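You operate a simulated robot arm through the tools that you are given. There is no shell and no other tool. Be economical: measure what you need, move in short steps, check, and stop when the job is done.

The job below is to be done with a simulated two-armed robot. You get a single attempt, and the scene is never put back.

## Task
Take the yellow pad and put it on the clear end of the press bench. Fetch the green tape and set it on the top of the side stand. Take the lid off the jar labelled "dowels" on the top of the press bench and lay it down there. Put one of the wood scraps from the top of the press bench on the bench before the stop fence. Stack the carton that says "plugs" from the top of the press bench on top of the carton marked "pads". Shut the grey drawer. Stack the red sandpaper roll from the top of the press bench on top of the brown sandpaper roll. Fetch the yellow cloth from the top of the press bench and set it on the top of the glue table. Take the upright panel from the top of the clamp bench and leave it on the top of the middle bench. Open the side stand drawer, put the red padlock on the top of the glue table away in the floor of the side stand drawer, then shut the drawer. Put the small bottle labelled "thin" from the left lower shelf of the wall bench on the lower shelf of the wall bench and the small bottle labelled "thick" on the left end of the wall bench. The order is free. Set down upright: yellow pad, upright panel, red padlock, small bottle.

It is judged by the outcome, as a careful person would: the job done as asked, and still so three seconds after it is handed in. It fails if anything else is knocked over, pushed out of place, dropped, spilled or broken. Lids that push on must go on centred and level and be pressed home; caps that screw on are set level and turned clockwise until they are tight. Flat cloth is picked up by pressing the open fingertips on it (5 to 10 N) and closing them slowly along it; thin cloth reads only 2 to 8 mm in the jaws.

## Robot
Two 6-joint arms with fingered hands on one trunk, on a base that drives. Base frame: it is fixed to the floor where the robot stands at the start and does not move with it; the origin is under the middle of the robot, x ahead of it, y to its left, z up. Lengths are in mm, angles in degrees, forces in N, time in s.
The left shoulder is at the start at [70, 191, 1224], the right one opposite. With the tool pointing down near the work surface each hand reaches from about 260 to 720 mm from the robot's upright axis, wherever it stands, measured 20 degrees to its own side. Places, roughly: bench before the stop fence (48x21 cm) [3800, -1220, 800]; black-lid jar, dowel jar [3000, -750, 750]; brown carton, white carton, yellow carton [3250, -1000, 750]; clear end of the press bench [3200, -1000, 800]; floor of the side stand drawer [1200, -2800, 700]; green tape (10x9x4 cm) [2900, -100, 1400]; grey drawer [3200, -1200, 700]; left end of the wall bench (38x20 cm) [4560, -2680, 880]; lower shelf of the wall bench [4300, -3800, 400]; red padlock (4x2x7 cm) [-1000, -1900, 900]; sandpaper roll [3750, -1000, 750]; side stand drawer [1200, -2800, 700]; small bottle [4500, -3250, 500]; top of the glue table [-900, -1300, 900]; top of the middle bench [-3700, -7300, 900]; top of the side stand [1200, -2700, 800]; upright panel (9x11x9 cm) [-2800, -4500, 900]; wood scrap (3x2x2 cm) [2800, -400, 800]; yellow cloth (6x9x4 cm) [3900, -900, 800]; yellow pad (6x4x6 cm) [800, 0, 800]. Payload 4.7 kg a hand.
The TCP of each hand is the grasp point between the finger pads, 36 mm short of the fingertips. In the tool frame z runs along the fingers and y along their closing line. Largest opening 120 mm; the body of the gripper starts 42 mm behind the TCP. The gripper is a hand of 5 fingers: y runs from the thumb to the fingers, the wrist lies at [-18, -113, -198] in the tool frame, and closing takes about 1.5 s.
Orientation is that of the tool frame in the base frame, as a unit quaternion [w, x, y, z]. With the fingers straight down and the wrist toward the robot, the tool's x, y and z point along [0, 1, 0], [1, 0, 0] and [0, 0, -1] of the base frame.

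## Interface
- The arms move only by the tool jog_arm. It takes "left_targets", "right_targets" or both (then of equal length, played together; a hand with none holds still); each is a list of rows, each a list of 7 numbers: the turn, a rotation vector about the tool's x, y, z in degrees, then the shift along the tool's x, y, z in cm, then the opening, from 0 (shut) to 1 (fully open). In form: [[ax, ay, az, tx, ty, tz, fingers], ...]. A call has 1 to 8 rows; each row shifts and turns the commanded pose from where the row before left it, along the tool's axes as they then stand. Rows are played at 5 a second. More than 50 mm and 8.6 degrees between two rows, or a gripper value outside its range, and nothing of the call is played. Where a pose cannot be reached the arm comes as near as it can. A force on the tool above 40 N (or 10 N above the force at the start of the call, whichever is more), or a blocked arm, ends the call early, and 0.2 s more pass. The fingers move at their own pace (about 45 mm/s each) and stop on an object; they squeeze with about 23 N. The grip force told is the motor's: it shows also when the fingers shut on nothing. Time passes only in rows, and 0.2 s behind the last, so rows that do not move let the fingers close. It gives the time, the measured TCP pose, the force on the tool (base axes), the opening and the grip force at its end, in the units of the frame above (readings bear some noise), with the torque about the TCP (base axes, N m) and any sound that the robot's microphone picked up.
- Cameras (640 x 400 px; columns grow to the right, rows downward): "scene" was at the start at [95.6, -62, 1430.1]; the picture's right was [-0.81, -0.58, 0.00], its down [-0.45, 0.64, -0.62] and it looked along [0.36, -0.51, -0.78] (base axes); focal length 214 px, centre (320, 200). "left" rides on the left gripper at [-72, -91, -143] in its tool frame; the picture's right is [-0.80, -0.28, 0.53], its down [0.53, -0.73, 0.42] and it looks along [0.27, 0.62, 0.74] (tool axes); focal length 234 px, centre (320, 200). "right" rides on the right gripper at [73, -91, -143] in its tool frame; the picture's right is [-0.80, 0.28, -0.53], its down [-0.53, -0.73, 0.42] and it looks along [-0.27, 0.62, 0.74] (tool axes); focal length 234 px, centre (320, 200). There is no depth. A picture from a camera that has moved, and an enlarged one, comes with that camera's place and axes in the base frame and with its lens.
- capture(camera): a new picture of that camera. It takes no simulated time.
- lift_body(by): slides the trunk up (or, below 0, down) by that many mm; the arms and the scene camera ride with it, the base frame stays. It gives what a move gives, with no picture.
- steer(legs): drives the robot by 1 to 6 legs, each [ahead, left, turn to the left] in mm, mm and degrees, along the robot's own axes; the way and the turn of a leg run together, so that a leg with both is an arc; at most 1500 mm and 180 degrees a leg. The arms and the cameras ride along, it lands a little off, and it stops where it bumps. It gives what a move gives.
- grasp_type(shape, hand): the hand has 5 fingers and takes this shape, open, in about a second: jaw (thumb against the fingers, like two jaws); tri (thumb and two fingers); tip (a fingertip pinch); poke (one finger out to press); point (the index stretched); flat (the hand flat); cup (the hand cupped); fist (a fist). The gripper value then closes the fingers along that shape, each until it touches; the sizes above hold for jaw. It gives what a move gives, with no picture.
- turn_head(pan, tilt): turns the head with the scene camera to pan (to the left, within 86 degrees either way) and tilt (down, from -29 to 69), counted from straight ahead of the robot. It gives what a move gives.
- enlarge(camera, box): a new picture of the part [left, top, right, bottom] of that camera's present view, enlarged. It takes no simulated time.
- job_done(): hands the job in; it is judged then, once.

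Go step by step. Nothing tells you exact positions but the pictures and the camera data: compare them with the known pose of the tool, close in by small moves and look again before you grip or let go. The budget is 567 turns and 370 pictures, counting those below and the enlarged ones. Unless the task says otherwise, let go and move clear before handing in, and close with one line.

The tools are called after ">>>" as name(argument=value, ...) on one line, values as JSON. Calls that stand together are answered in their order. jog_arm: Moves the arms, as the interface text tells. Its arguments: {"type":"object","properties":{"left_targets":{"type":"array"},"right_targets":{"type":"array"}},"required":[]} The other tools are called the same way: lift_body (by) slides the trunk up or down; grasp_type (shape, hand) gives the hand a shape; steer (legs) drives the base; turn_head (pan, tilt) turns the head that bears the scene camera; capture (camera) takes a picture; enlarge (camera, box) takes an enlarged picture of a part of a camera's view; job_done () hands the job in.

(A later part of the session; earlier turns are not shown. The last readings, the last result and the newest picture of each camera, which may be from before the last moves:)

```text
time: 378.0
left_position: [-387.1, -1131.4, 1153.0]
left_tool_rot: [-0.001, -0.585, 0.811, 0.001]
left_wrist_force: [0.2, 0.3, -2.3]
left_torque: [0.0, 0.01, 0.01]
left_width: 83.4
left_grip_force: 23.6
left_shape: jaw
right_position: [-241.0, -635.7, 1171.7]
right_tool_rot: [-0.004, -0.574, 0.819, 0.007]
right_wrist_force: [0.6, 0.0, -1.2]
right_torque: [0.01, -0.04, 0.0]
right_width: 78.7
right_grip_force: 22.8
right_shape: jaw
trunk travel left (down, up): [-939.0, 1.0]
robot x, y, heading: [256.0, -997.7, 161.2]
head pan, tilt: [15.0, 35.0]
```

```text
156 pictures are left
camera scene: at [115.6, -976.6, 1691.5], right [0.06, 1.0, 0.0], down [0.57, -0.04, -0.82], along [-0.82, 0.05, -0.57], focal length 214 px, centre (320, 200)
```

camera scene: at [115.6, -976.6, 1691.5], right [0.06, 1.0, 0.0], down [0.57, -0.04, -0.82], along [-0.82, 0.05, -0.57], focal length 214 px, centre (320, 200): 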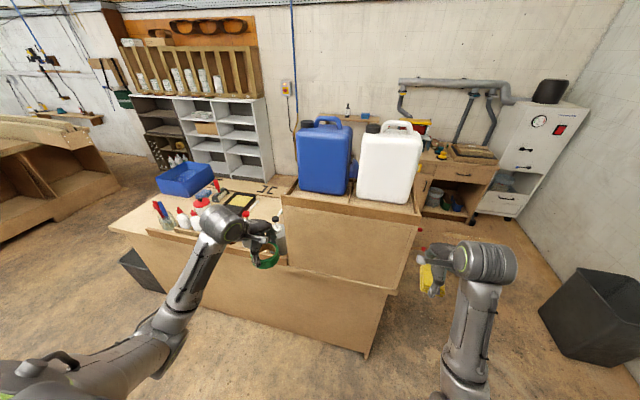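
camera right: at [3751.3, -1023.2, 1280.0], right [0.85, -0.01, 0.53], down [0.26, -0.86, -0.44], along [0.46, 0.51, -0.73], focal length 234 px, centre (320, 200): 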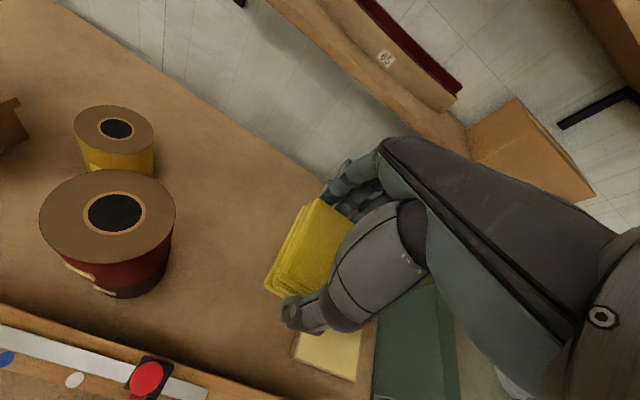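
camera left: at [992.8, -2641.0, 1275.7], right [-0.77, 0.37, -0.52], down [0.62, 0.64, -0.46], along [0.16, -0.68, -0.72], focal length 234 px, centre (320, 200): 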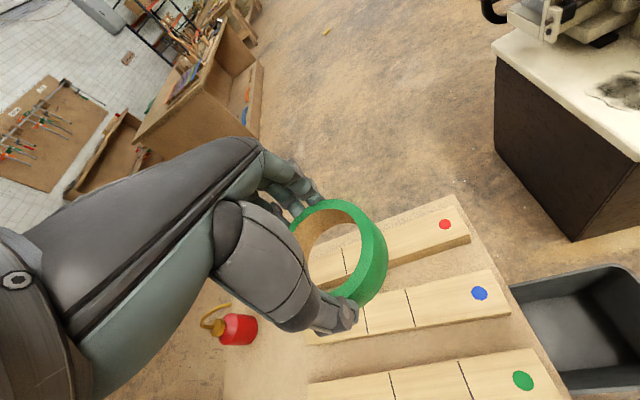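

>>> steer(legs=[[0, 750, 0]])

>>> turn_head(pan=0, tilt=40)

>>> capture(camera="scene")

```text
time: 382.1
left_position: [-625.5, -1847.9, 1153.7]
left_tool_rot: [-0.002, -0.585, 0.811, 0.0]
left_wrist_force: [-0.2, 0.0, -0.8]
left_torque: [-0.05, -0.01, 0.01]
left_width: 83.4
left_grip_force: 22.7
left_shape: jaw
right_position: [-480.9, -1351.1, 1172.5]
right_tool_rot: [-0.005, -0.574, 0.819, 0.007]
right_wrist_force: [1.0, 0.2, -0.5]
right_torque: [-0.01, -0.02, 0.0]
right_width: 78.6
right_grip_force: 22.9
right_shape: jaw
trunk travel left (down, up): [-939.0, 1.0]
robot x, y, heading: [12.1, -1716.0, 161.6]
head pan, tilt: [15.0, 35.0]
```

```text
time: 382.9
left_position: [-625.7, -1848.3, 1154.2]
left_tool_rot: [-0.001, -0.585, 0.811, 0.002]
left_wrist_force: [-0.9, 0.1, -0.7]
left_torque: [0.05, 0.03, 0.0]
left_width: 83.4
left_grip_force: 23.5
left_shape: jaw
right_position: [-480.5, -1352.7, 1173.3]
right_tool_rot: [-0.004, -0.573, 0.82, 0.007]
right_wrist_force: [0.3, -1.6, 0.2]
right_torque: [0.01, -0.01, -0.01]
right_width: 78.6
right_grip_force: 22.8
right_shape: jaw
trunk travel left (down, up): [-939.0, 1.0]
robot x, y, heading: [13.3, -1716.5, 161.6]
head pan, tilt: [0.0, 40.0]
```

```text
155 pictures are left
camera scene: at [-115.7, -1672.1, 1684.1], right [0.32, 0.95, 0.0], down [0.61, -0.2, -0.77], along [-0.73, 0.24, -0.64], focal length 214 px, centre (320, 200)
```

scene: 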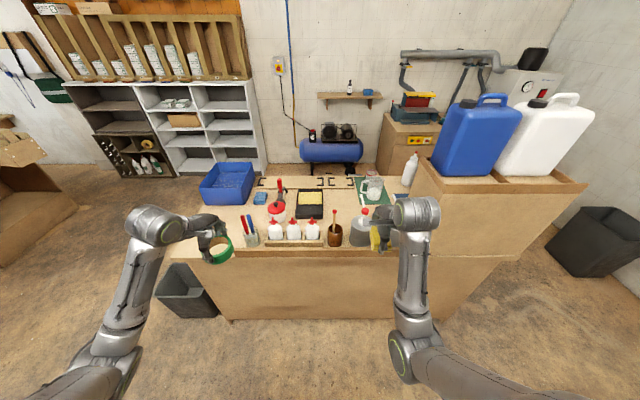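

>>> enlarge(camera="scene", box=[160, 160, 440, 280])

```text
2.29 times, centred on (300, 220) of scene
camera zoom: at [-115.7, -1672.1, 1684.1], right [0.32, 0.95, 0.0], down [0.61, -0.2, -0.77], along [-0.73, 0.24, -0.64], focal length 490 px, centre (366, 154)
```

zoom: 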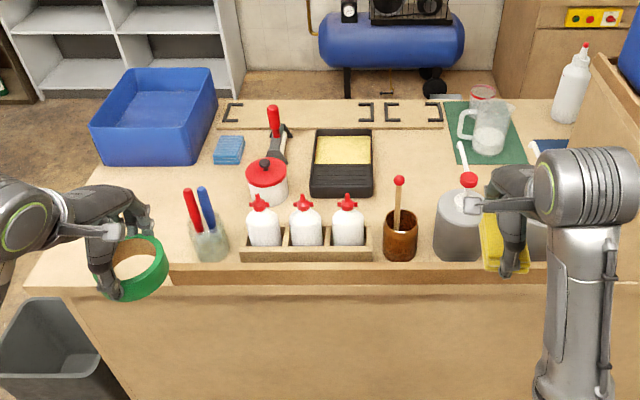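

The table is busy. There's a clear spot for the cloth between the yellow-sponge tray and the green mat. I'll raise both hands and drive in with the right hand above that spot.

>>> jog_arm(left_targets=[[0, 0, 0, 0, 0, -3.5, 0], [0, 0, 0, 0, 0, -3, 0]], right_targets=[[0, 0, 0, 0, 0, -2.5, 0], [0, 0, 0, 0, 0, -2.5, 0]])

>>> steer(legs=[[425, 95, 0]])

>>> capture(camera="right")

>>> capture(camera="left")

>>> capture(camera="scene")

```text
time: 383.5
left_position: [-625.1, -1848.3, 1219.2]
left_tool_rot: [-0.001, -0.586, 0.81, 0.0]
left_wrist_force: [-0.5, 0.1, -0.9]
left_torque: [-0.01, -0.01, 0.02]
left_width: 83.5
left_grip_force: 23.0
left_shape: jaw
right_position: [-497.1, -1355.2, 1183.2]
right_tool_rot: [-0.006, -0.573, 0.819, 0.01]
right_wrist_force: [0.4, -0.4, -1.1]
right_torque: [0.0, 0.01, -0.01]
right_width: 78.6
right_grip_force: 22.5
right_shape: jaw
right hand out of reach, approached as far as the arm can: row 1, 2
trunk travel left (down, up): [-939.0, 1.0]
robot x, y, heading: [14.3, -1713.9, 161.4]
head pan, tilt: [0.0, 40.0]
```

```text
time: 386.1
left_position: [-1051.8, -1804.8, 1219.2]
left_tool_rot: [-0.003, -0.584, 0.811, 0.001]
left_wrist_force: [0.1, -0.1, -0.3]
left_torque: [-0.02, -0.01, 0.03]
left_width: 83.4
left_grip_force: 23.1
left_shape: jaw
right_position: [-922.5, -1311.8, 1185.0]
right_tool_rot: [-0.005, -0.573, 0.819, 0.01]
right_wrist_force: [0.5, -0.7, 0.2]
right_torque: [-0.02, 0.01, 0.0]
right_width: 78.6
right_grip_force: 22.9
right_shape: jaw
trunk travel left (down, up): [-939.0, 1.0]
robot x, y, heading: [-416.9, -1667.1, 161.3]
head pan, tilt: [0.0, 40.0]
```

```text
153 pictures are left
camera right: at [-857.5, -1411.6, 1324.7], right [0.02, 0.85, 0.53], down [0.86, 0.25, -0.44], along [-0.51, 0.47, -0.72], focal length 234 px, centre (320, 200)
```

right: 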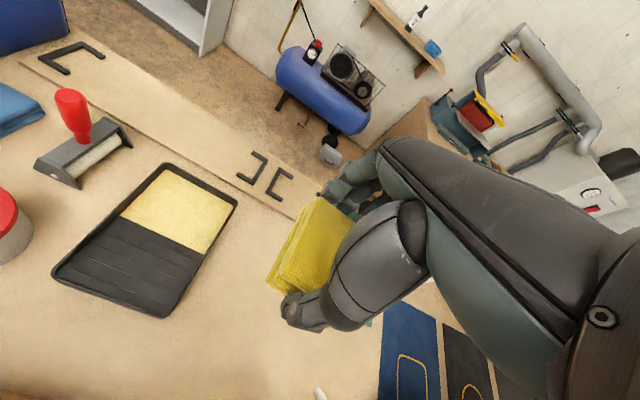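

```text
152 pictures are left
camera left: at [-940.3, -1765.1, 1362.0], right [0.52, 0.67, -0.53], down [0.53, -0.74, -0.43], along [-0.68, -0.06, -0.73], focal length 234 px, centre (320, 200)
```

left: 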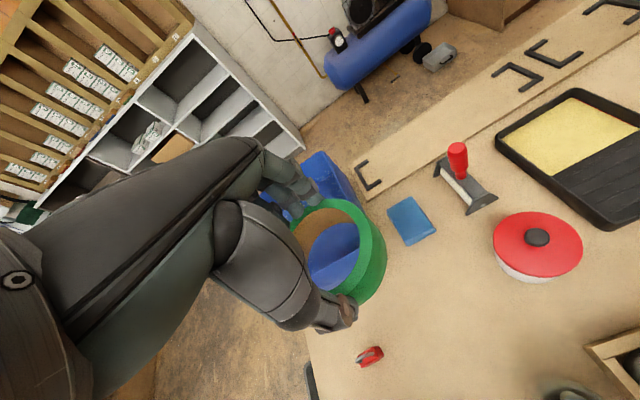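

```text
151 pictures are left
camera scene: at [-540.9, -1628.5, 1684.3], right [0.32, 0.95, 0.0], down [0.61, -0.2, -0.77], along [-0.73, 0.24, -0.64], focal length 214 px, centre (320, 200)
```

scene: 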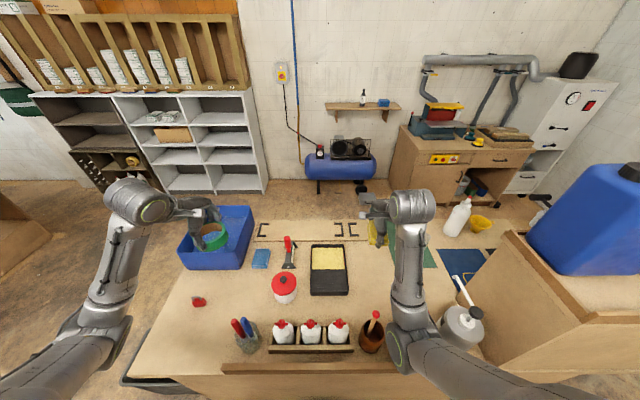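

>>> jog_arm(right_targets=[[0, 0, 0, 0, 0, 4.6, 0], [0, 0, 0, 0, 0, 4.6, 0], [0, 0, 0, 0, 0, 4.6, 0], [0, 0, 0, 0, 0, 4.6, 0], [0, 0, 0, 0, 0, 3, 0]])

>>> capture(camera="right")

>>> enlarge(camera="scene", box=[320, 180, 500, 380])

>>> enlarge(camera="left", box=[320, 320, 420, 390])

```text
time: 387.3
left_position: [-1053.5, -1806.0, 1218.4]
left_tool_rot: [-0.001, -0.585, 0.811, 0.001]
left_wrist_force: [0.2, -0.5, -1.2]
left_torque: [0.0, -0.02, -0.01]
left_width: 83.5
left_grip_force: 22.8
left_shape: jaw
right_position: [-926.5, -1310.0, 970.5]
right_tool_rot: [-0.008, -0.574, 0.819, 0.009]
right_wrist_force: [-0.2, -0.2, -1.4]
right_torque: [-0.03, 0.0, -0.01]
right_width: 78.1
right_grip_force: 23.2
right_shape: jaw
trunk travel left (down, up): [-939.0, 1.0]
robot x, y, heading: [-411.4, -1668.2, 161.6]
head pan, tilt: [0.0, 40.0]
```

```text
150 pictures are left
camera right: at [-862.6, -1409.3, 1110.4], right [0.02, 0.85, 0.53], down [0.86, 0.25, -0.44], along [-0.51, 0.47, -0.72], focal length 234 px, centre (320, 200)
```

right: 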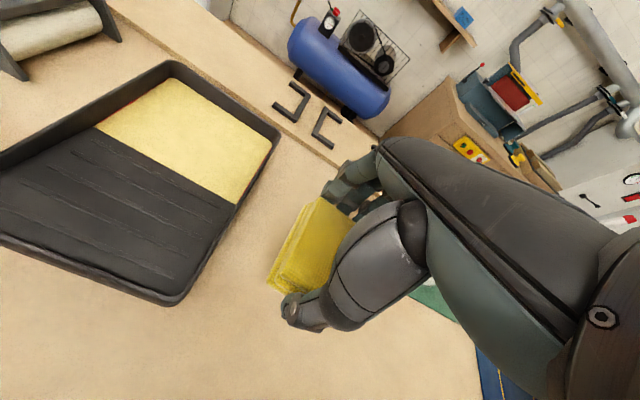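

```text
2.00 times, centred on (410, 280) of scene
camera zoom: at [-542.4, -1628.0, 1684.2], right [0.32, 0.95, 0.0], down [0.61, -0.2, -0.77], along [-0.73, 0.24, -0.64], focal length 429 px, centre (140, 40)
```

zoom: 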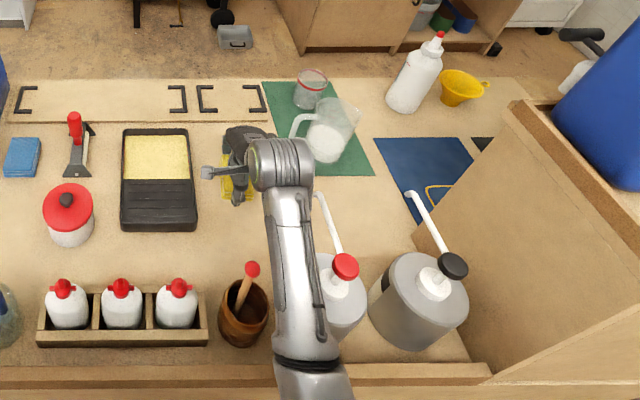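

```text
5.71 times, centred on (370, 355) of left
camera zoom: at [-941.5, -1764.7, 1361.5], right [0.52, 0.67, -0.53], down [0.53, -0.74, -0.43], along [-0.68, -0.06, -0.74], focal length 1338 px, centre (34, -686)
```

zoom: 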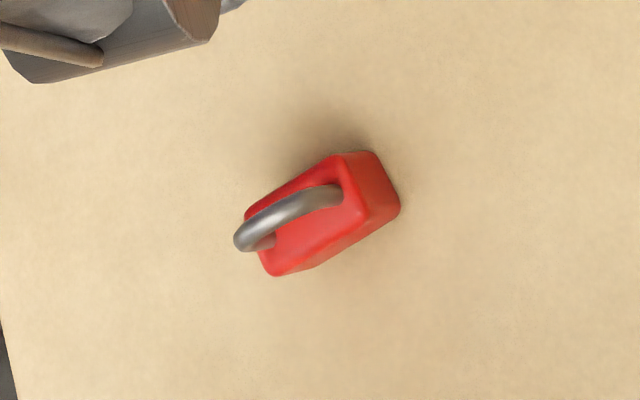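

>>> jog_arm(right_targets=[[0, 0, 0, 0, 0, 2, 0], [0, 0, 0, 0, 0, 1, 0], [0, 0, 0, 0, 0, 0.5, 0], [0, 0, 0, 0, 0, 0.5, 0], [0, 0, 0, 0, 0, 0.5, 0], [0, 0, 0, 0, 0, 0.4, 0], [0, 0, 0, 0, 0, 0.4, 0]])

```text
time: 388.9
left_position: [-1052.3, -1804.7, 1219.4]
left_tool_rot: [-0.002, -0.584, 0.811, 0.001]
left_wrist_force: [-0.2, 0.1, -1.3]
left_torque: [0.0, 0.04, -0.01]
left_width: 83.0
left_grip_force: 23.3
left_shape: jaw
right_position: [-928.2, -1309.3, 916.5]
right_tool_rot: [-0.006, -0.574, 0.819, 0.01]
right_wrist_force: [0.4, 0.7, -0.4]
right_torque: [-0.02, 0.0, 0.03]
right_width: 78.6
right_grip_force: 22.9
right_shape: jaw
trunk travel left (down, up): [-939.0, 1.0]
robot x, y, heading: [-414.2, -1671.6, 161.4]
head pan, tilt: [0.0, 40.0]
```

>>> jog_arm(right_targets=[[0, 0, 0, 0, 0, 0.4, 0], [0, 0, 0, 0, 0, 0.4, 0], [0, 0, 0, 0, 0, 0.4, 0], [0, 0, 0, 0, 0, 0.4, 0], [0, 0, 0, 0, 0, 0.4, 0], [0, 0, 0, 0, 0, 0.4, 0]])

>>> capture(camera="right")

```text
time: 390.3
left_position: [-1049.5, -1806.1, 1221.5]
left_tool_rot: [-0.002, -0.585, 0.811, 0.003]
left_wrist_force: [0.4, 0.4, -0.9]
left_torque: [-0.01, -0.03, 0.02]
left_width: 83.3
left_grip_force: 23.3
left_shape: jaw
right_position: [-929.6, -1310.2, 897.7]
right_tool_rot: [-0.009, -0.573, 0.819, 0.015]
right_wrist_force: [1.6, 1.5, 38.3]
right_torque: [-0.05, -0.45, -0.08]
right_width: 77.7
right_grip_force: 22.9
right_shape: jaw
trunk travel left (down, up): [-939.0, 1.0]
robot x, y, heading: [-412.5, -1669.8, 161.7]
head pan, tilt: [0.0, 40.0]
```

```text
147 pictures are left
camera right: at [-863.5, -1410.3, 1038.1], right [0.03, 0.84, 0.54], down [0.86, 0.26, -0.45], along [-0.52, 0.47, -0.71], focal length 234 px, centre (320, 200)
```

right: 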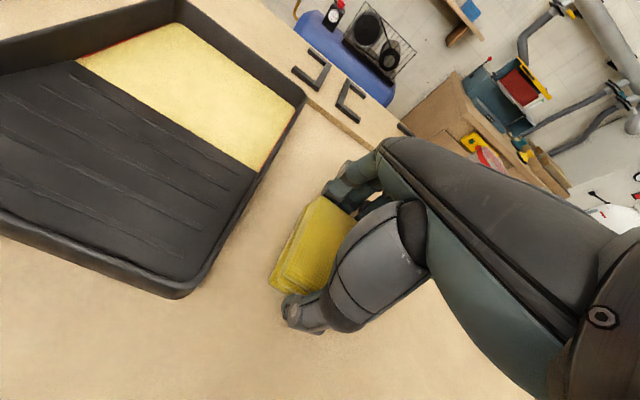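

>>> jog_arm(right_targets=[[0, 0, 0, 0, 0, -0.5, 0], [0, 0, 0, 0, 0, 0, 0.75], [0, 0, 0, 0, 0, 0, 0.85], [0, 0, 0, 0, 0, 0, 0.9], [0, 0, 0, 0, 0, -2, 0.9], [0, 0, 0, 0, 0, -4, 0.9], [0, 0, 0, 0, 0, -4.5, 0.9], [0, 0, 0, 0, 0, -4.5, 0.9]])

>>> capture(camera="right")

```text
time: 392.1
left_position: [-1052.2, -1803.7, 1218.0]
left_tool_rot: [-0.001, -0.585, 0.811, 0.001]
left_wrist_force: [0.4, -0.2, -1.0]
left_torque: [0.0, 0.01, 0.02]
left_width: 83.3
left_grip_force: 22.7
left_shape: jaw
right_position: [-926.1, -1310.0, 1047.2]
right_tool_rot: [-0.005, -0.574, 0.819, 0.009]
right_wrist_force: [-0.3, -0.3, -0.6]
right_torque: [0.0, 0.0, 0.05]
right_width: 108.1
right_grip_force: 0.0
right_shape: jaw
trunk travel left (down, up): [-939.0, 1.0]
robot x, y, heading: [-414.0, -1670.7, 161.4]
head pan, tilt: [0.0, 40.0]
```

```text
146 pictures are left
camera right: at [-861.2, -1410.2, 1188.3], right [0.02, 0.85, 0.53], down [0.86, 0.25, -0.44], along [-0.51, 0.47, -0.72], focal length 234 px, centre (320, 200)
```

right: 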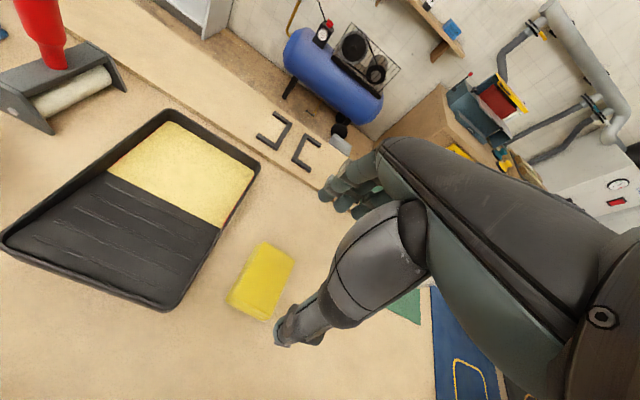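

>>> jog_arm(right_targets=[[0, 0, 0, 0, -1, -4.5, 0.8], [0, 0, 0, 0, -1, -4.5, 0.6], [0, 0, 0, 0, -1, -3.5, 0.5]])

>>> steer(legs=[[-120, 0, 0], [0, 639, 0]])

>>> capture(camera="right")

>>> capture(camera="scene")

```text
time: 392.9
left_position: [-1053.5, -1805.0, 1218.8]
left_tool_rot: [-0.002, -0.585, 0.811, 0.0]
left_wrist_force: [0.4, 0.4, -0.5]
left_torque: [-0.01, 0.02, 0.0]
left_width: 83.4
left_grip_force: 23.1
left_shape: jaw
right_position: [-894.9, -1323.0, 1171.4]
right_tool_rot: [-0.006, -0.574, 0.819, 0.01]
right_wrist_force: [0.6, -0.2, 0.1]
right_torque: [0.0, -0.03, 0.01]
right_width: 60.5
right_grip_force: 0.0
right_shape: jaw
trunk travel left (down, up): [-939.0, 1.0]
robot x, y, heading: [-415.5, -1668.5, 161.5]
head pan, tilt: [0.0, 40.0]
```

```text
time: 397.3
left_position: [-1137.3, -2448.8, 1218.6]
left_tool_rot: [-0.002, -0.587, 0.81, 0.001]
left_wrist_force: [0.2, 0.7, -0.5]
left_torque: [-0.02, -0.02, 0.01]
left_width: 83.5
left_grip_force: 23.3
left_shape: jaw
right_position: [-983.7, -1966.4, 1171.5]
right_tool_rot: [-0.006, -0.576, 0.818, 0.01]
right_wrist_force: [0.7, -0.4, 0.0]
right_torque: [-0.02, 0.0, 0.0]
right_width: 60.3
right_grip_force: 0.1
right_shape: jaw
trunk travel left (down, up): [-939.0, 1.0]
robot x, y, heading: [-501.1, -2314.6, 161.8]
head pan, tilt: [0.0, 40.0]
```

```text
145 pictures are left
camera right: at [-918.2, -2066.0, 1312.0], right [0.02, 0.85, 0.53], down [0.86, 0.26, -0.44], along [-0.51, 0.47, -0.72], focal length 234 px, centre (320, 200)
```

right: 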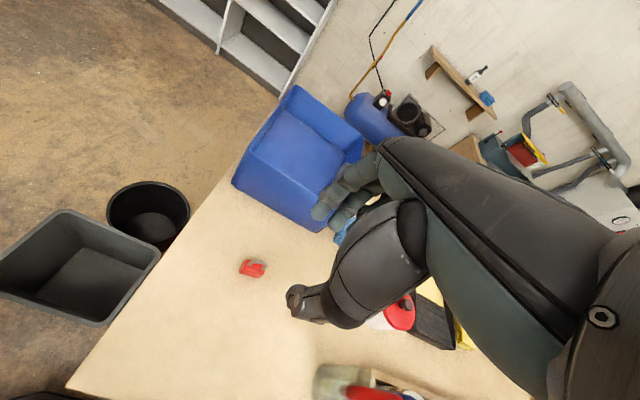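

```text
144 pictures are left
camera scene: at [-629.0, -2269.8, 1684.1], right [0.31, 0.95, 0.0], down [0.61, -0.2, -0.77], along [-0.73, 0.24, -0.64], focal length 214 px, centre (320, 200)
```

scene: 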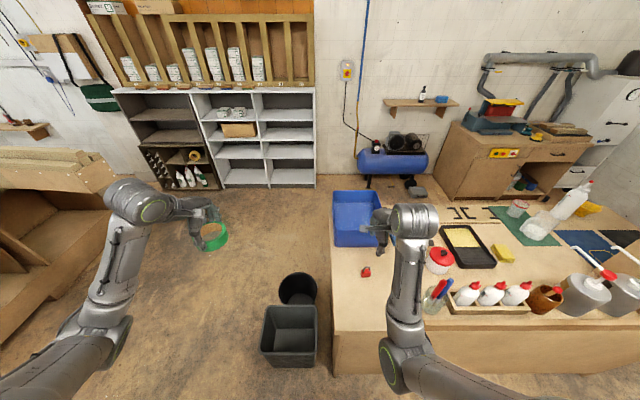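

>>> jog_arm(right_targets=[[0, 0, 0, -0.5, 2.65, 2, 0.5], [0, 0, 0, -0.5, 2.65, 2, 0.5], [0, 0, -7, 0, 0, 4, 0.5], [0, 0, 0, 0, 0, 4.5, 0.5], [0, 0, 0, 0, 0, 4.5, 0.5], [0, 0, 0, 0, 0, 4, 0.5]])

>>> capture(camera="right")

>>> enlarge(camera="scene", box=[320, 200, 440, 300])

```text
time: 398.7
left_position: [-1137.8, -2450.1, 1218.2]
left_tool_rot: [-0.002, -0.587, 0.81, 0.001]
left_wrist_force: [0.2, -0.5, -0.2]
left_torque: [-0.01, 0.03, 0.02]
left_width: 83.0
left_grip_force: 22.4
left_shape: jaw
right_position: [-1034.8, -1936.7, 963.5]
right_tool_rot: [-0.006, -0.624, 0.781, 0.011]
right_wrist_force: [0.2, -0.4, 1.1]
right_torque: [0.0, 0.0, 0.02]
right_width: 60.3
right_grip_force: 0.0
right_shape: jaw
trunk travel left (down, up): [-939.0, 1.0]
robot x, y, heading: [-503.9, -2314.6, 161.8]
head pan, tilt: [0.0, 40.0]
```

```text
143 pictures are left
camera right: at [-957.7, -2028.6, 1103.7], right [-0.08, 0.84, 0.54], down [0.82, 0.36, -0.44], along [-0.56, 0.4, -0.72], focal length 234 px, centre (320, 200)
```

right: 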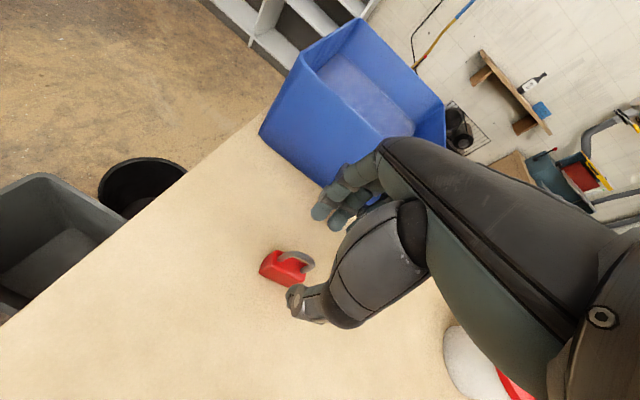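

```text
4.00 times, centred on (380, 250) of scene
camera zoom: at [-629.0, -2270.7, 1684.2], right [0.31, 0.95, 0.0], down [0.61, -0.2, -0.77], along [-0.73, 0.24, -0.64], focal length 858 px, centre (80, 0)
```

zoom: 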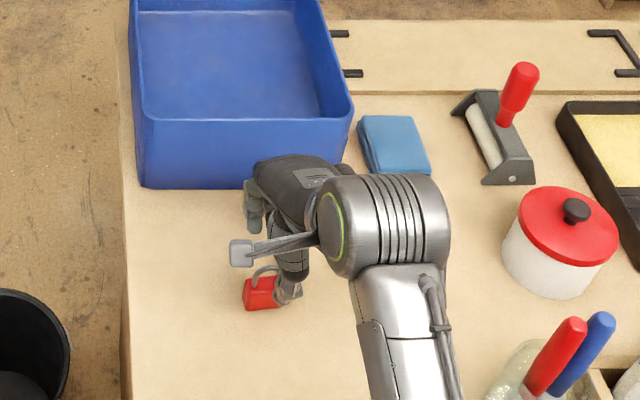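

>>> jog_arm(right_targets=[[0, 0, 0, 0.4, -0.5, 2.5, 0.5], [0, 0, 0, 0, 0, 2.5, 0.5], [0, 0, 0, 0, 0, 1.2, 0.5]])

>>> enlarge(camera="right", box=[230, 180, 400, 340])

```text
time: 399.5
left_position: [-1138.8, -2450.0, 1218.0]
left_tool_rot: [-0.001, -0.588, 0.809, 0.002]
left_wrist_force: [0.3, 0.6, -0.6]
left_torque: [0.01, 0.0, -0.02]
left_width: 83.1
left_grip_force: 23.0
left_shape: jaw
right_position: [-1033.3, -1942.2, 898.3]
right_tool_rot: [-0.005, -0.624, 0.781, 0.011]
right_wrist_force: [-0.5, 0.6, 0.0]
right_torque: [0.01, -0.01, -0.01]
right_width: 60.3
right_grip_force: 0.0
right_shape: jaw
trunk travel left (down, up): [-939.0, 1.0]
robot x, y, heading: [-501.4, -2313.5, 161.8]
head pan, tilt: [0.0, 40.0]
```

```text
2.50 times, centred on (315, 260) of right
camera zoom: at [-955.8, -2033.5, 1041.1], right [-0.08, 0.84, 0.54], down [0.82, 0.36, -0.44], along [-0.56, 0.4, -0.72], focal length 585 px, centre (332, 50)
```

zoom: 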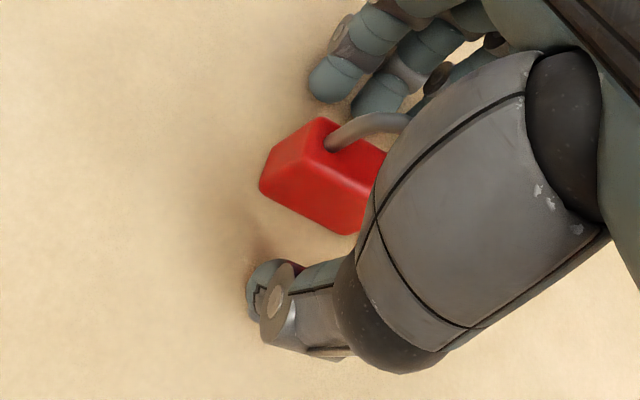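

>>> jog_arm(right_targets=[[0, 0, 0, 0, 0, 0, 0.3], [0, 0, 0, 0, 0, 0, 0], [0, 0, 0, 0, 0, 0, 0], [0, 0, 0, 0, 0, 0, 0], [0, 0, 0, 0, 0, -1, 0], [0, 0, 0, 0, 0, -3, 0], [0, 0, 0, 0, 0, -4, 0]])

>>> enlarge(camera="right", box=[230, 180, 400, 340])

```text
time: 401.1
left_position: [-1138.4, -2450.0, 1218.7]
left_tool_rot: [-0.001, -0.587, 0.809, 0.001]
left_wrist_force: [0.9, 0.7, -1.0]
left_torque: [0.0, 0.03, 0.0]
left_width: 83.5
left_grip_force: 22.9
left_shape: jaw
right_position: [-1029.5, -1942.2, 980.7]
right_tool_rot: [-0.006, -0.624, 0.781, 0.01]
right_wrist_force: [-0.8, -0.3, -0.5]
right_torque: [0.02, 0.0, -0.02]
right_width: 15.6
right_grip_force: 22.7
right_shape: jaw
trunk travel left (down, up): [-939.0, 1.0]
robot x, y, heading: [-500.6, -2310.5, 161.9]
head pan, tilt: [0.0, 40.0]
```

```text
2.50 times, centred on (315, 260) of right
camera zoom: at [-953.2, -2034.3, 1121.8], right [-0.08, 0.84, 0.54], down [0.82, 0.36, -0.44], along [-0.56, 0.4, -0.72], focal length 585 px, centre (332, 50)
```

zoom: 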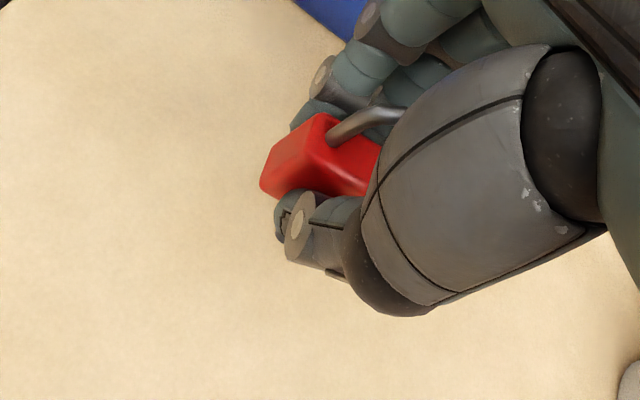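

Padlock held. Now I'll travel around the machine's west side to the south side of the side stand.

>>> jog_arm(right_targets=[[0, 0, 0, 0, 0, -4.5, 0], [0, 0, 0, 0, 0, -4.5, 0], [0, 0, 7, 0, -1, -4, 0]])

>>> steer(legs=[[-60, 0, 0], [0, 0, 90]])

>>> turn_head(pan=15, tilt=25)

>>> capture(camera="scene")

```text
time: 401.9
left_position: [-1138.9, -2450.6, 1218.6]
left_tool_rot: [-0.001, -0.587, 0.809, 0.001]
left_wrist_force: [0.8, 0.2, -1.2]
left_torque: [0.02, -0.01, 0.0]
left_width: 83.4
left_grip_force: 23.0
left_shape: jaw
right_position: [-1017.7, -1946.5, 1112.4]
right_tool_rot: [-0.006, -0.575, 0.818, 0.011]
right_wrist_force: [-0.5, -0.4, -1.0]
right_torque: [0.0, 0.0, -0.03]
right_width: 15.7
right_grip_force: 22.9
right_shape: jaw
trunk travel left (down, up): [-939.0, 1.0]
robot x, y, heading: [-497.6, -2313.7, 161.6]
head pan, tilt: [0.0, 40.0]
```

```text
time: 406.7
left_position: [-310.4, -2968.7, 1218.9]
left_tool_rot: [0.002, 0.987, -0.159, 0.0]
left_wrist_force: [0.8, -1.2, -2.1]
left_torque: [0.02, -0.04, 0.02]
left_width: 83.1
left_grip_force: 22.5
left_shape: jaw
right_position: [-814.2, -2845.4, 1110.6]
right_tool_rot: [0.012, 0.985, -0.173, -0.003]
right_wrist_force: [0.5, 0.3, -0.8]
right_torque: [0.01, 0.01, 0.02]
right_width: 15.2
right_grip_force: 22.7
right_shape: jaw
trunk travel left (down, up): [-939.0, 1.0]
robot x, y, heading: [-445.4, -2333.2, -108.4]
head pan, tilt: [0.0, 40.0]
```

```text
time: 407.5
left_position: [-309.8, -2970.3, 1219.1]
left_tool_rot: [0.002, 0.987, -0.159, -0.001]
left_wrist_force: [-0.1, 0.3, -1.7]
left_torque: [-0.02, 0.0, -0.03]
left_width: 83.2
left_grip_force: 22.7
left_shape: jaw
right_position: [-813.4, -2844.9, 1110.6]
right_tool_rot: [0.012, 0.985, -0.173, -0.003]
right_wrist_force: [-0.5, 0.4, -0.2]
right_torque: [0.03, 0.04, -0.01]
right_width: 15.1
right_grip_force: 23.0
right_shape: jaw
trunk travel left (down, up): [-939.0, 1.0]
robot x, y, heading: [-445.2, -2333.4, -108.4]
head pan, tilt: [15.0, 25.0]
```

```text
139 pictures are left
camera scene: at [-464.9, -2472.0, 1707.4], right [-1.0, 0.06, 0.0], down [0.03, 0.42, -0.91], along [-0.06, -0.9, -0.42], focal length 214 px, centre (320, 200)
```

scene: 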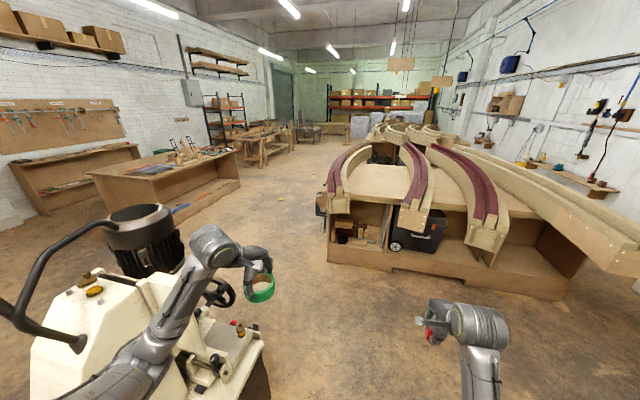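

>>> steer(legs=[[500, -130, 0], [650, 0, 0]])

>>> steer(legs=[[0, 0, 90]])

>>> turn_head(pan=20, tilt=25)

>>> capture(camera="scene")

```text
time: 412.5
left_position: [-708.5, -3769.5, 1219.2]
left_tool_rot: [0.003, 0.988, -0.157, 0.0]
left_wrist_force: [0.4, -1.0, -2.1]
left_torque: [0.07, -0.04, -0.02]
left_width: 83.1
left_grip_force: 23.1
left_shape: jaw
right_position: [-1208.7, -3645.2, 1111.0]
right_tool_rot: [0.008, 0.986, -0.169, 0.001]
right_wrist_force: [15.1, 27.8, 21.8]
right_torque: [0.9, -0.64, -0.08]
right_width: 16.7
right_grip_force: 23.2
right_shape: jaw
trunk travel left (down, up): [-939.0, 1.0]
robot x, y, heading: [-849.1, -3134.2, -108.4]
head pan, tilt: [15.0, 25.0]
stopped in leg 2: the force on the tool passed its limit (the readings are from after the stop); the commanded pose is now the measured one
```

```text
time: 413.5
left_position: [-683.5, -3760.6, 1220.7]
left_tool_rot: [0.003, 0.99, -0.139, 0.001]
left_wrist_force: [0.8, 0.2, -1.9]
left_torque: [0.0, -0.01, 0.01]
left_width: 83.2
left_grip_force: 23.0
left_shape: jaw
right_position: [-1196.7, -3651.2, 1112.1]
right_tool_rot: [0.007, 0.987, -0.16, -0.007]
right_wrist_force: [-1.5, 30.6, 21.0]
right_torque: [0.15, -0.96, -0.7]
right_width: 15.1
right_grip_force: 22.9
right_shape: jaw
trunk travel left (down, up): [-939.0, 1.0]
robot x, y, heading: [-843.5, -3137.3, -106.0]
head pan, tilt: [15.0, 25.0]
stopped in leg 1: the force on the tool passed its limit (the readings are from after the stop); the commanded pose is now the measured one
```

```text
time: 414.2
left_position: [-685.0, -3758.0, 1221.6]
left_tool_rot: [0.004, 0.99, -0.139, 0.0]
left_wrist_force: [0.5, 0.3, -1.3]
left_torque: [0.0, -0.03, 0.01]
left_width: 83.4
left_grip_force: 23.1
left_shape: jaw
right_position: [-1197.1, -3652.4, 1111.4]
right_tool_rot: [0.008, 0.987, -0.158, -0.006]
right_wrist_force: [-2.2, 31.8, 21.1]
right_torque: [0.14, -1.04, -0.77]
right_width: 15.1
right_grip_force: 22.8
right_shape: jaw
trunk travel left (down, up): [-939.0, 1.0]
robot x, y, heading: [-850.7, -3134.5, -106.1]
head pan, tilt: [20.0, 25.0]
```

```text
138 pictures are left
camera scene: at [-852.7, -3265.7, 1708.4], right [-1.0, -0.07, 0.0], down [-0.03, 0.42, -0.91], along [0.06, -0.91, -0.42], focal length 214 px, centre (320, 200)
```

scene: 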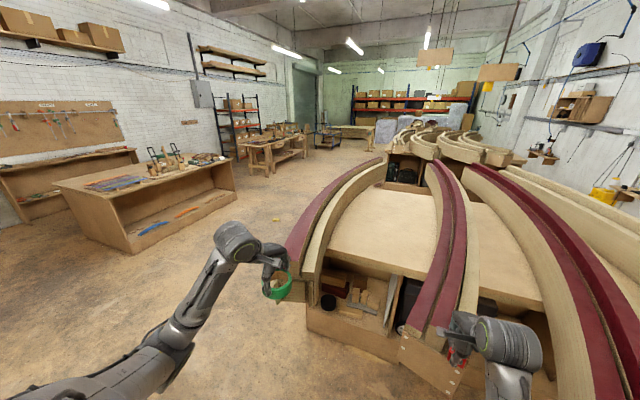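

The right hand touched a protruding moulding piece. Backing off at once and checking.

>>> steer(legs=[[-200, 0, 0]])

>>> capture(camera="right")

>>> capture(camera="scene")

```text
time: 415.1
left_position: [-679.0, -3738.1, 1217.9]
left_tool_rot: [0.001, 0.99, -0.138, 0.0]
left_wrist_force: [0.7, 0.8, -1.2]
left_torque: [-0.02, 0.02, 0.0]
left_width: 83.1
left_grip_force: 23.3
left_shape: jaw
right_position: [-1190.9, -3636.5, 1117.6]
right_tool_rot: [0.02, 0.987, -0.158, -0.007]
right_wrist_force: [0.7, 1.5, -0.4]
right_torque: [-0.02, -0.03, -0.06]
right_width: 14.7
right_grip_force: 23.2
right_shape: jaw
trunk travel left (down, up): [-939.0, 1.0]
robot x, y, heading: [-836.1, -3109.7, -106.0]
head pan, tilt: [20.0, 25.0]
stopped in leg 1: the force on the tool passed its limit (the readings are from after the stop); the commanded pose is now the measured one
```

```text
137 pictures are left
camera right: at [-1090.0, -3566.4, 1256.5], right [-0.84, 0.0, 0.54], down [-0.29, 0.85, -0.45], along [-0.46, -0.53, -0.71], focal length 234 px, centre (320, 200)
```

right: 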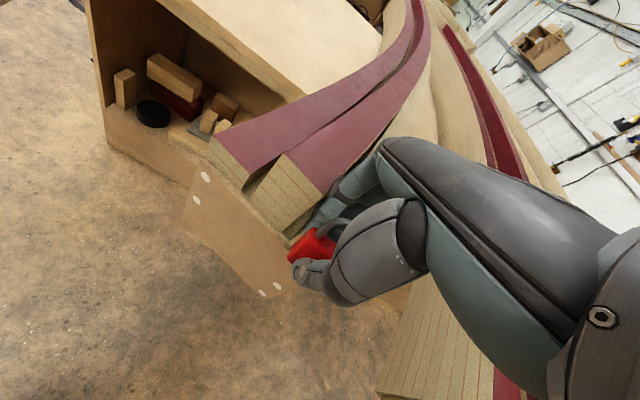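

```text
136 pictures are left
camera scene: at [-845.8, -3247.7, 1707.3], right [-1.0, -0.07, 0.0], down [-0.03, 0.42, -0.91], along [0.06, -0.9, -0.42], focal length 214 px, centre (320, 200)
```

scene: 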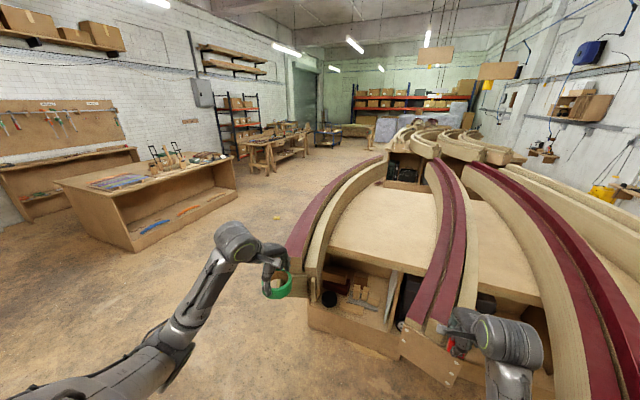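

>>> steer(legs=[[-220, 0, 0]])

>>> capture(camera="right")

```text
time: 416.7
left_position: [-618.6, -3532.6, 1215.8]
left_tool_rot: [0.001, 0.991, -0.137, 0.0]
left_wrist_force: [-0.6, -0.9, -1.6]
left_torque: [0.04, -0.02, -0.03]
left_width: 83.2
left_grip_force: 23.3
left_shape: jaw
right_position: [-1130.7, -3429.8, 1115.5]
right_tool_rot: [0.019, 0.987, -0.158, -0.008]
right_wrist_force: [0.4, -0.4, -0.6]
right_torque: [0.05, -0.02, -0.04]
right_width: 14.7
right_grip_force: 22.5
right_shape: jaw
trunk travel left (down, up): [-939.0, 1.0]
robot x, y, heading: [-777.0, -2897.9, -105.8]
head pan, tilt: [20.0, 25.0]
```

```text
135 pictures are left
camera right: at [-1029.9, -3360.4, 1255.3], right [-0.84, 0.0, 0.54], down [-0.29, 0.85, -0.45], along [-0.46, -0.53, -0.71], focal length 234 px, centre (320, 200)
```

right: 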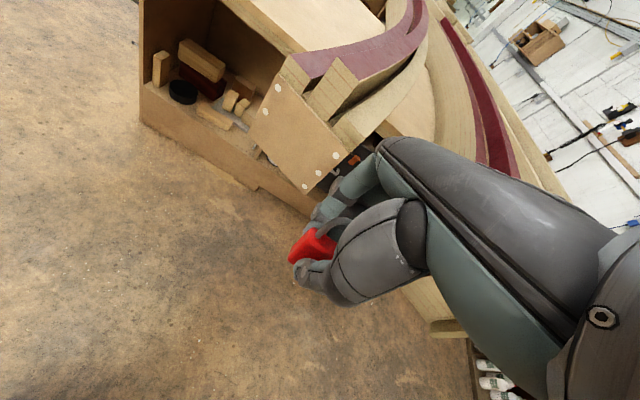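

>>> turn_head(pan=75, tilt=30)

>>> capture(camera="scene")

```text
time: 418.0
left_position: [-617.7, -3529.0, 1217.8]
left_tool_rot: [0.0, 0.99, -0.139, 0.0]
left_wrist_force: [0.7, 0.1, -1.6]
left_torque: [-0.04, 0.01, -0.02]
left_width: 83.1
left_grip_force: 23.1
left_shape: jaw
right_position: [-1130.1, -3427.8, 1118.1]
right_tool_rot: [0.019, 0.987, -0.157, -0.008]
right_wrist_force: [1.0, -0.5, -0.1]
right_torque: [-0.03, 0.0, 0.0]
right_width: 14.7
right_grip_force: 23.2
right_shape: jaw
trunk travel left (down, up): [-939.0, 1.0]
robot x, y, heading: [-780.4, -2898.9, -106.2]
head pan, tilt: [75.0, 30.0]
```

```text
134 pictures are left
camera scene: at [-714.3, -2994.4, 1699.5], right [-0.52, -0.86, 0.0], down [-0.43, 0.26, -0.87], along [0.74, -0.45, -0.5], focal length 214 px, centre (320, 200)
```

scene: 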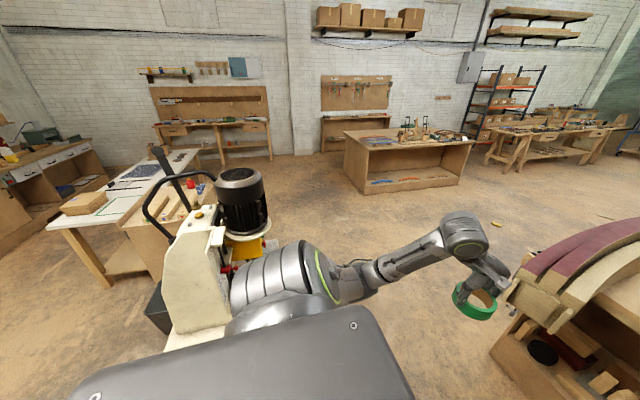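

>>> steer(legs=[[0, 0, 60], [820, 0, 0], [0, 0, 28]])

>>> turn_head(pan=35, tilt=30)

>>> capture(camera="scene")

```text
time: 422.2
left_position: [-78.0, -3149.6, 1223.8]
left_tool_rot: [0.002, 0.925, 0.38, 0.006]
left_wrist_force: [-0.1, -1.0, -1.3]
left_torque: [0.02, 0.04, 0.0]
left_width: 83.0
left_grip_force: 22.6
left_shape: jaw
right_position: [-416.7, -3551.5, 1121.0]
right_tool_rot: [0.023, 0.932, 0.363, 0.007]
right_wrist_force: [0.2, 0.6, -0.3]
right_torque: [0.01, 0.0, -0.02]
right_width: 14.9
right_grip_force: 23.4
right_shape: jaw
trunk travel left (down, up): [-939.0, 1.0]
robot x, y, heading: [-698.4, -2984.3, -45.6]
head pan, tilt: [75.0, 30.0]
stopped in leg 2: the robot was blocked; the commanded pose is now the measured one
```

```text
time: 423.3
left_position: [-78.9, -3151.7, 1224.8]
left_tool_rot: [0.002, 0.925, 0.38, 0.006]
left_wrist_force: [0.8, 0.4, -1.2]
left_torque: [-0.01, 0.03, 0.06]
left_width: 83.0
left_grip_force: 23.2
left_shape: jaw
right_position: [-415.6, -3549.8, 1123.3]
right_tool_rot: [0.025, 0.932, 0.362, 0.009]
right_wrist_force: [0.1, 0.2, -0.3]
right_torque: [0.0, -0.02, 0.0]
right_width: 14.8
right_grip_force: 23.3
right_shape: jaw
trunk travel left (down, up): [-939.0, 1.0]
robot x, y, heading: [-693.8, -2987.2, -45.6]
head pan, tilt: [35.0, 30.0]
```

```text
133 pictures are left
camera scene: at [-585.8, -3035.0, 1701.2], right [-0.18, -0.98, 0.0], down [-0.48, 0.09, -0.87], along [0.86, -0.16, -0.49], focal length 214 px, centre (320, 200)
```

scene: 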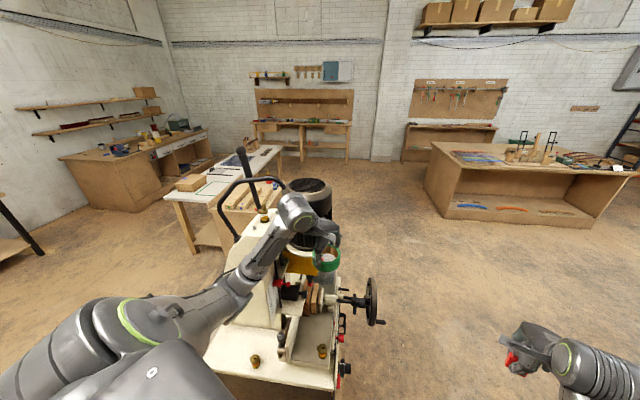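

>>> steer(legs=[[-110, 0, 0]])

>>> jog_arm(right_targets=[[0, 0, 0, 0, -4, -1, 0], [0, 0, 0, 0, -4, -1, 0], [0, 0, 0, 0, -4, 0, 0], [0, 0, 0, 0, -3, 0, 0]], left_targets=[[0, 0, 0, 0, -4, 0, 0], [0, 0, 0, 0, -4, 0, 0], [0, 0, 0, 0, -4, 0, 0], [0, 0, 0, 0, -3, 0, 0]])

>>> steer(legs=[[0, -430, 0]])

>>> turn_head(pan=-35, tilt=40)

>>> capture(camera="scene")

```text
time: 424.5
left_position: [-139.0, -3078.2, 1214.5]
left_tool_rot: [-0.002, 0.925, 0.38, 0.0]
left_wrist_force: [-0.2, -0.6, -0.7]
left_torque: [0.03, 0.02, 0.01]
left_width: 83.1
left_grip_force: 23.2
left_shape: jaw
right_position: [-480.1, -3476.2, 1117.4]
right_tool_rot: [0.021, 0.932, 0.363, 0.002]
right_wrist_force: [0.8, 0.6, -0.6]
right_torque: [-0.01, 0.02, 0.0]
right_width: 14.8
right_grip_force: 22.9
right_shape: jaw
trunk travel left (down, up): [-939.0, 1.0]
robot x, y, heading: [-770.4, -2910.4, -45.2]
head pan, tilt: [35.0, 30.0]
```

```text
time: 425.6
left_position: [-184.9, -2999.0, 1200.8]
left_tool_rot: [-0.002, 0.925, 0.379, 0.0]
left_wrist_force: [0.4, 1.2, -1.4]
left_torque: [-0.03, 0.03, -0.01]
left_width: 82.8
left_grip_force: 23.0
left_shape: jaw
left hand out of reach, approached as far as the arm can: row 1, 2, 3, 4
right_position: [-617.2, -3415.8, 1126.4]
right_tool_rot: [0.062, 0.93, 0.354, -0.07]
right_wrist_force: [1.4, 1.1, 0.2]
right_torque: [-0.04, 0.04, -0.03]
right_width: 14.6
right_grip_force: 23.2
right_shape: jaw
right hand out of reach, approached as far as the arm can: row 4
trunk travel left (down, up): [-939.0, 1.0]
robot x, y, heading: [-765.4, -2909.6, -45.6]
head pan, tilt: [35.0, 30.0]
stopped in row 4 (right hand): the arm was blocked; the commanded pose is now the measured one
```

```text
time: 428.2
left_position: [-490.3, -3299.9, 1201.3]
left_tool_rot: [-0.002, 0.925, 0.379, 0.0]
left_wrist_force: [0.2, -0.1, -1.4]
left_torque: [0.0, -0.01, 0.0]
left_width: 82.9
left_grip_force: 23.3
left_shape: jaw
right_position: [-921.6, -3717.2, 1127.1]
right_tool_rot: [0.062, 0.93, 0.354, -0.07]
right_wrist_force: [0.4, -0.4, -0.7]
right_torque: [0.01, -0.01, 0.01]
right_width: 14.5
right_grip_force: 23.5
right_shape: jaw
trunk travel left (down, up): [-939.0, 1.0]
robot x, y, heading: [-1075.4, -3212.5, -45.5]
head pan, tilt: [35.0, 30.0]
```

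```text
time: 429.6
left_position: [-490.0, -3301.3, 1201.4]
left_tool_rot: [-0.003, 0.925, 0.38, 0.001]
left_wrist_force: [0.9, -0.3, -1.0]
left_torque: [-0.02, 0.01, 0.02]
left_width: 82.8
left_grip_force: 23.5
left_shape: jaw
right_position: [-923.1, -3718.2, 1126.7]
right_tool_rot: [0.062, 0.93, 0.354, -0.071]
right_wrist_force: [1.0, 0.3, -1.6]
right_torque: [0.02, 0.0, 0.01]
right_width: 14.9
right_grip_force: 22.5
right_shape: jaw
trunk travel left (down, up): [-939.0, 1.0]
robot x, y, heading: [-1078.8, -3214.2, -45.5]
head pan, tilt: [-35.0, 40.0]
```

```text
132 pictures are left
camera scene: at [-1025.5, -3330.9, 1684.1], right [-0.99, -0.17, 0.0], down [-0.11, 0.63, -0.77], along [0.13, -0.76, -0.64], focal length 214 px, centre (320, 200)
```

scene: 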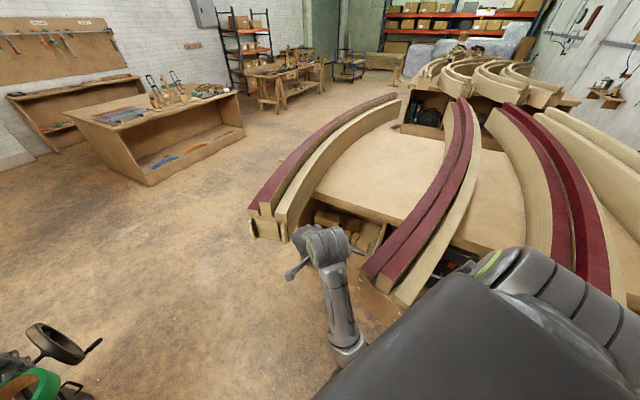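

>>> steer(legs=[[0, 0, 27.5]])

>>> jog_arm(left_targets=[[0, 0, 0, -3, 3, 0, 0], [0, 0, 0, -3, 3, 0, 0], [0, 0, 0, -3, 3, 0, 0], [0, 0, 0, -3, 3, 0, 0], [0, 0, 0, -3, 3, 0, 0]])

>>> turn_head(pan=20, tilt=35)

>>> capture(camera="scene")

```text
time: 431.4
left_position: [-516.0, -3017.6, 1200.4]
left_tool_rot: [-0.002, 0.807, 0.59, 0.0]
left_wrist_force: [-0.4, 0.4, -0.3]
left_torque: [0.01, 0.02, 0.0]
left_width: 83.0
left_grip_force: 23.4
left_shape: jaw
right_position: [-703.4, -3588.3, 1126.0]
right_tool_rot: [0.076, 0.819, 0.567, -0.053]
right_wrist_force: [-0.3, -0.1, -0.6]
right_torque: [0.03, -0.01, 0.01]
right_width: 15.3
right_grip_force: 23.1
right_shape: jaw
trunk travel left (down, up): [-939.0, 1.0]
robot x, y, heading: [-1075.5, -3210.1, -17.8]
head pan, tilt: [-35.0, 40.0]
```

```text
time: 432.6
left_position: [-402.4, -3192.0, 1181.5]
left_tool_rot: [-0.003, 0.807, 0.59, 0.0]
left_wrist_force: [0.1, -0.1, -1.5]
left_torque: [0.01, 0.01, 0.01]
left_width: 83.0
left_grip_force: 22.8
left_shape: jaw
left hand out of reach, approached as far as the arm can: row 1, 2, 3
right_position: [-703.6, -3589.8, 1124.3]
right_tool_rot: [0.076, 0.818, 0.567, -0.053]
right_wrist_force: [0.8, 0.0, -0.4]
right_torque: [0.04, 0.05, -0.02]
right_width: 14.8
right_grip_force: 23.1
right_shape: jaw
trunk travel left (down, up): [-939.0, 1.0]
robot x, y, heading: [-1073.3, -3210.0, -17.7]
head pan, tilt: [-35.0, 40.0]
```

```text
time: 433.8
left_position: [-403.9, -3189.0, 1181.6]
left_tool_rot: [-0.002, 0.807, 0.591, 0.0]
left_wrist_force: [-0.4, -0.7, -1.0]
left_torque: [0.0, 0.04, 0.02]
left_width: 82.9
left_grip_force: 23.0
left_shape: jaw
right_position: [-704.3, -3590.2, 1126.9]
right_tool_rot: [0.077, 0.818, 0.567, -0.054]
right_wrist_force: [0.5, 0.4, -1.5]
right_torque: [0.0, -0.02, -0.04]
right_width: 14.9
right_grip_force: 23.0
right_shape: jaw
trunk travel left (down, up): [-939.0, 1.0]
robot x, y, heading: [-1075.6, -3210.5, -17.7]
head pan, tilt: [20.0, 35.0]
```

```text
131 pictures are left
camera scene: at [-938.6, -3223.2, 1691.7], right [0.04, -1.0, 0.0], down [-0.57, -0.02, -0.82], along [0.82, 0.03, -0.57], focal length 214 px, centre (320, 200)
```

scene: 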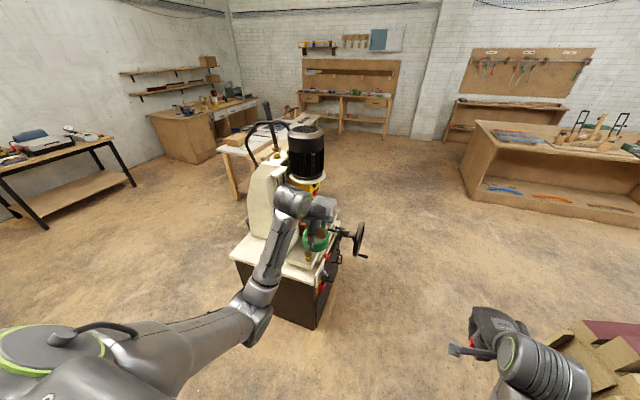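

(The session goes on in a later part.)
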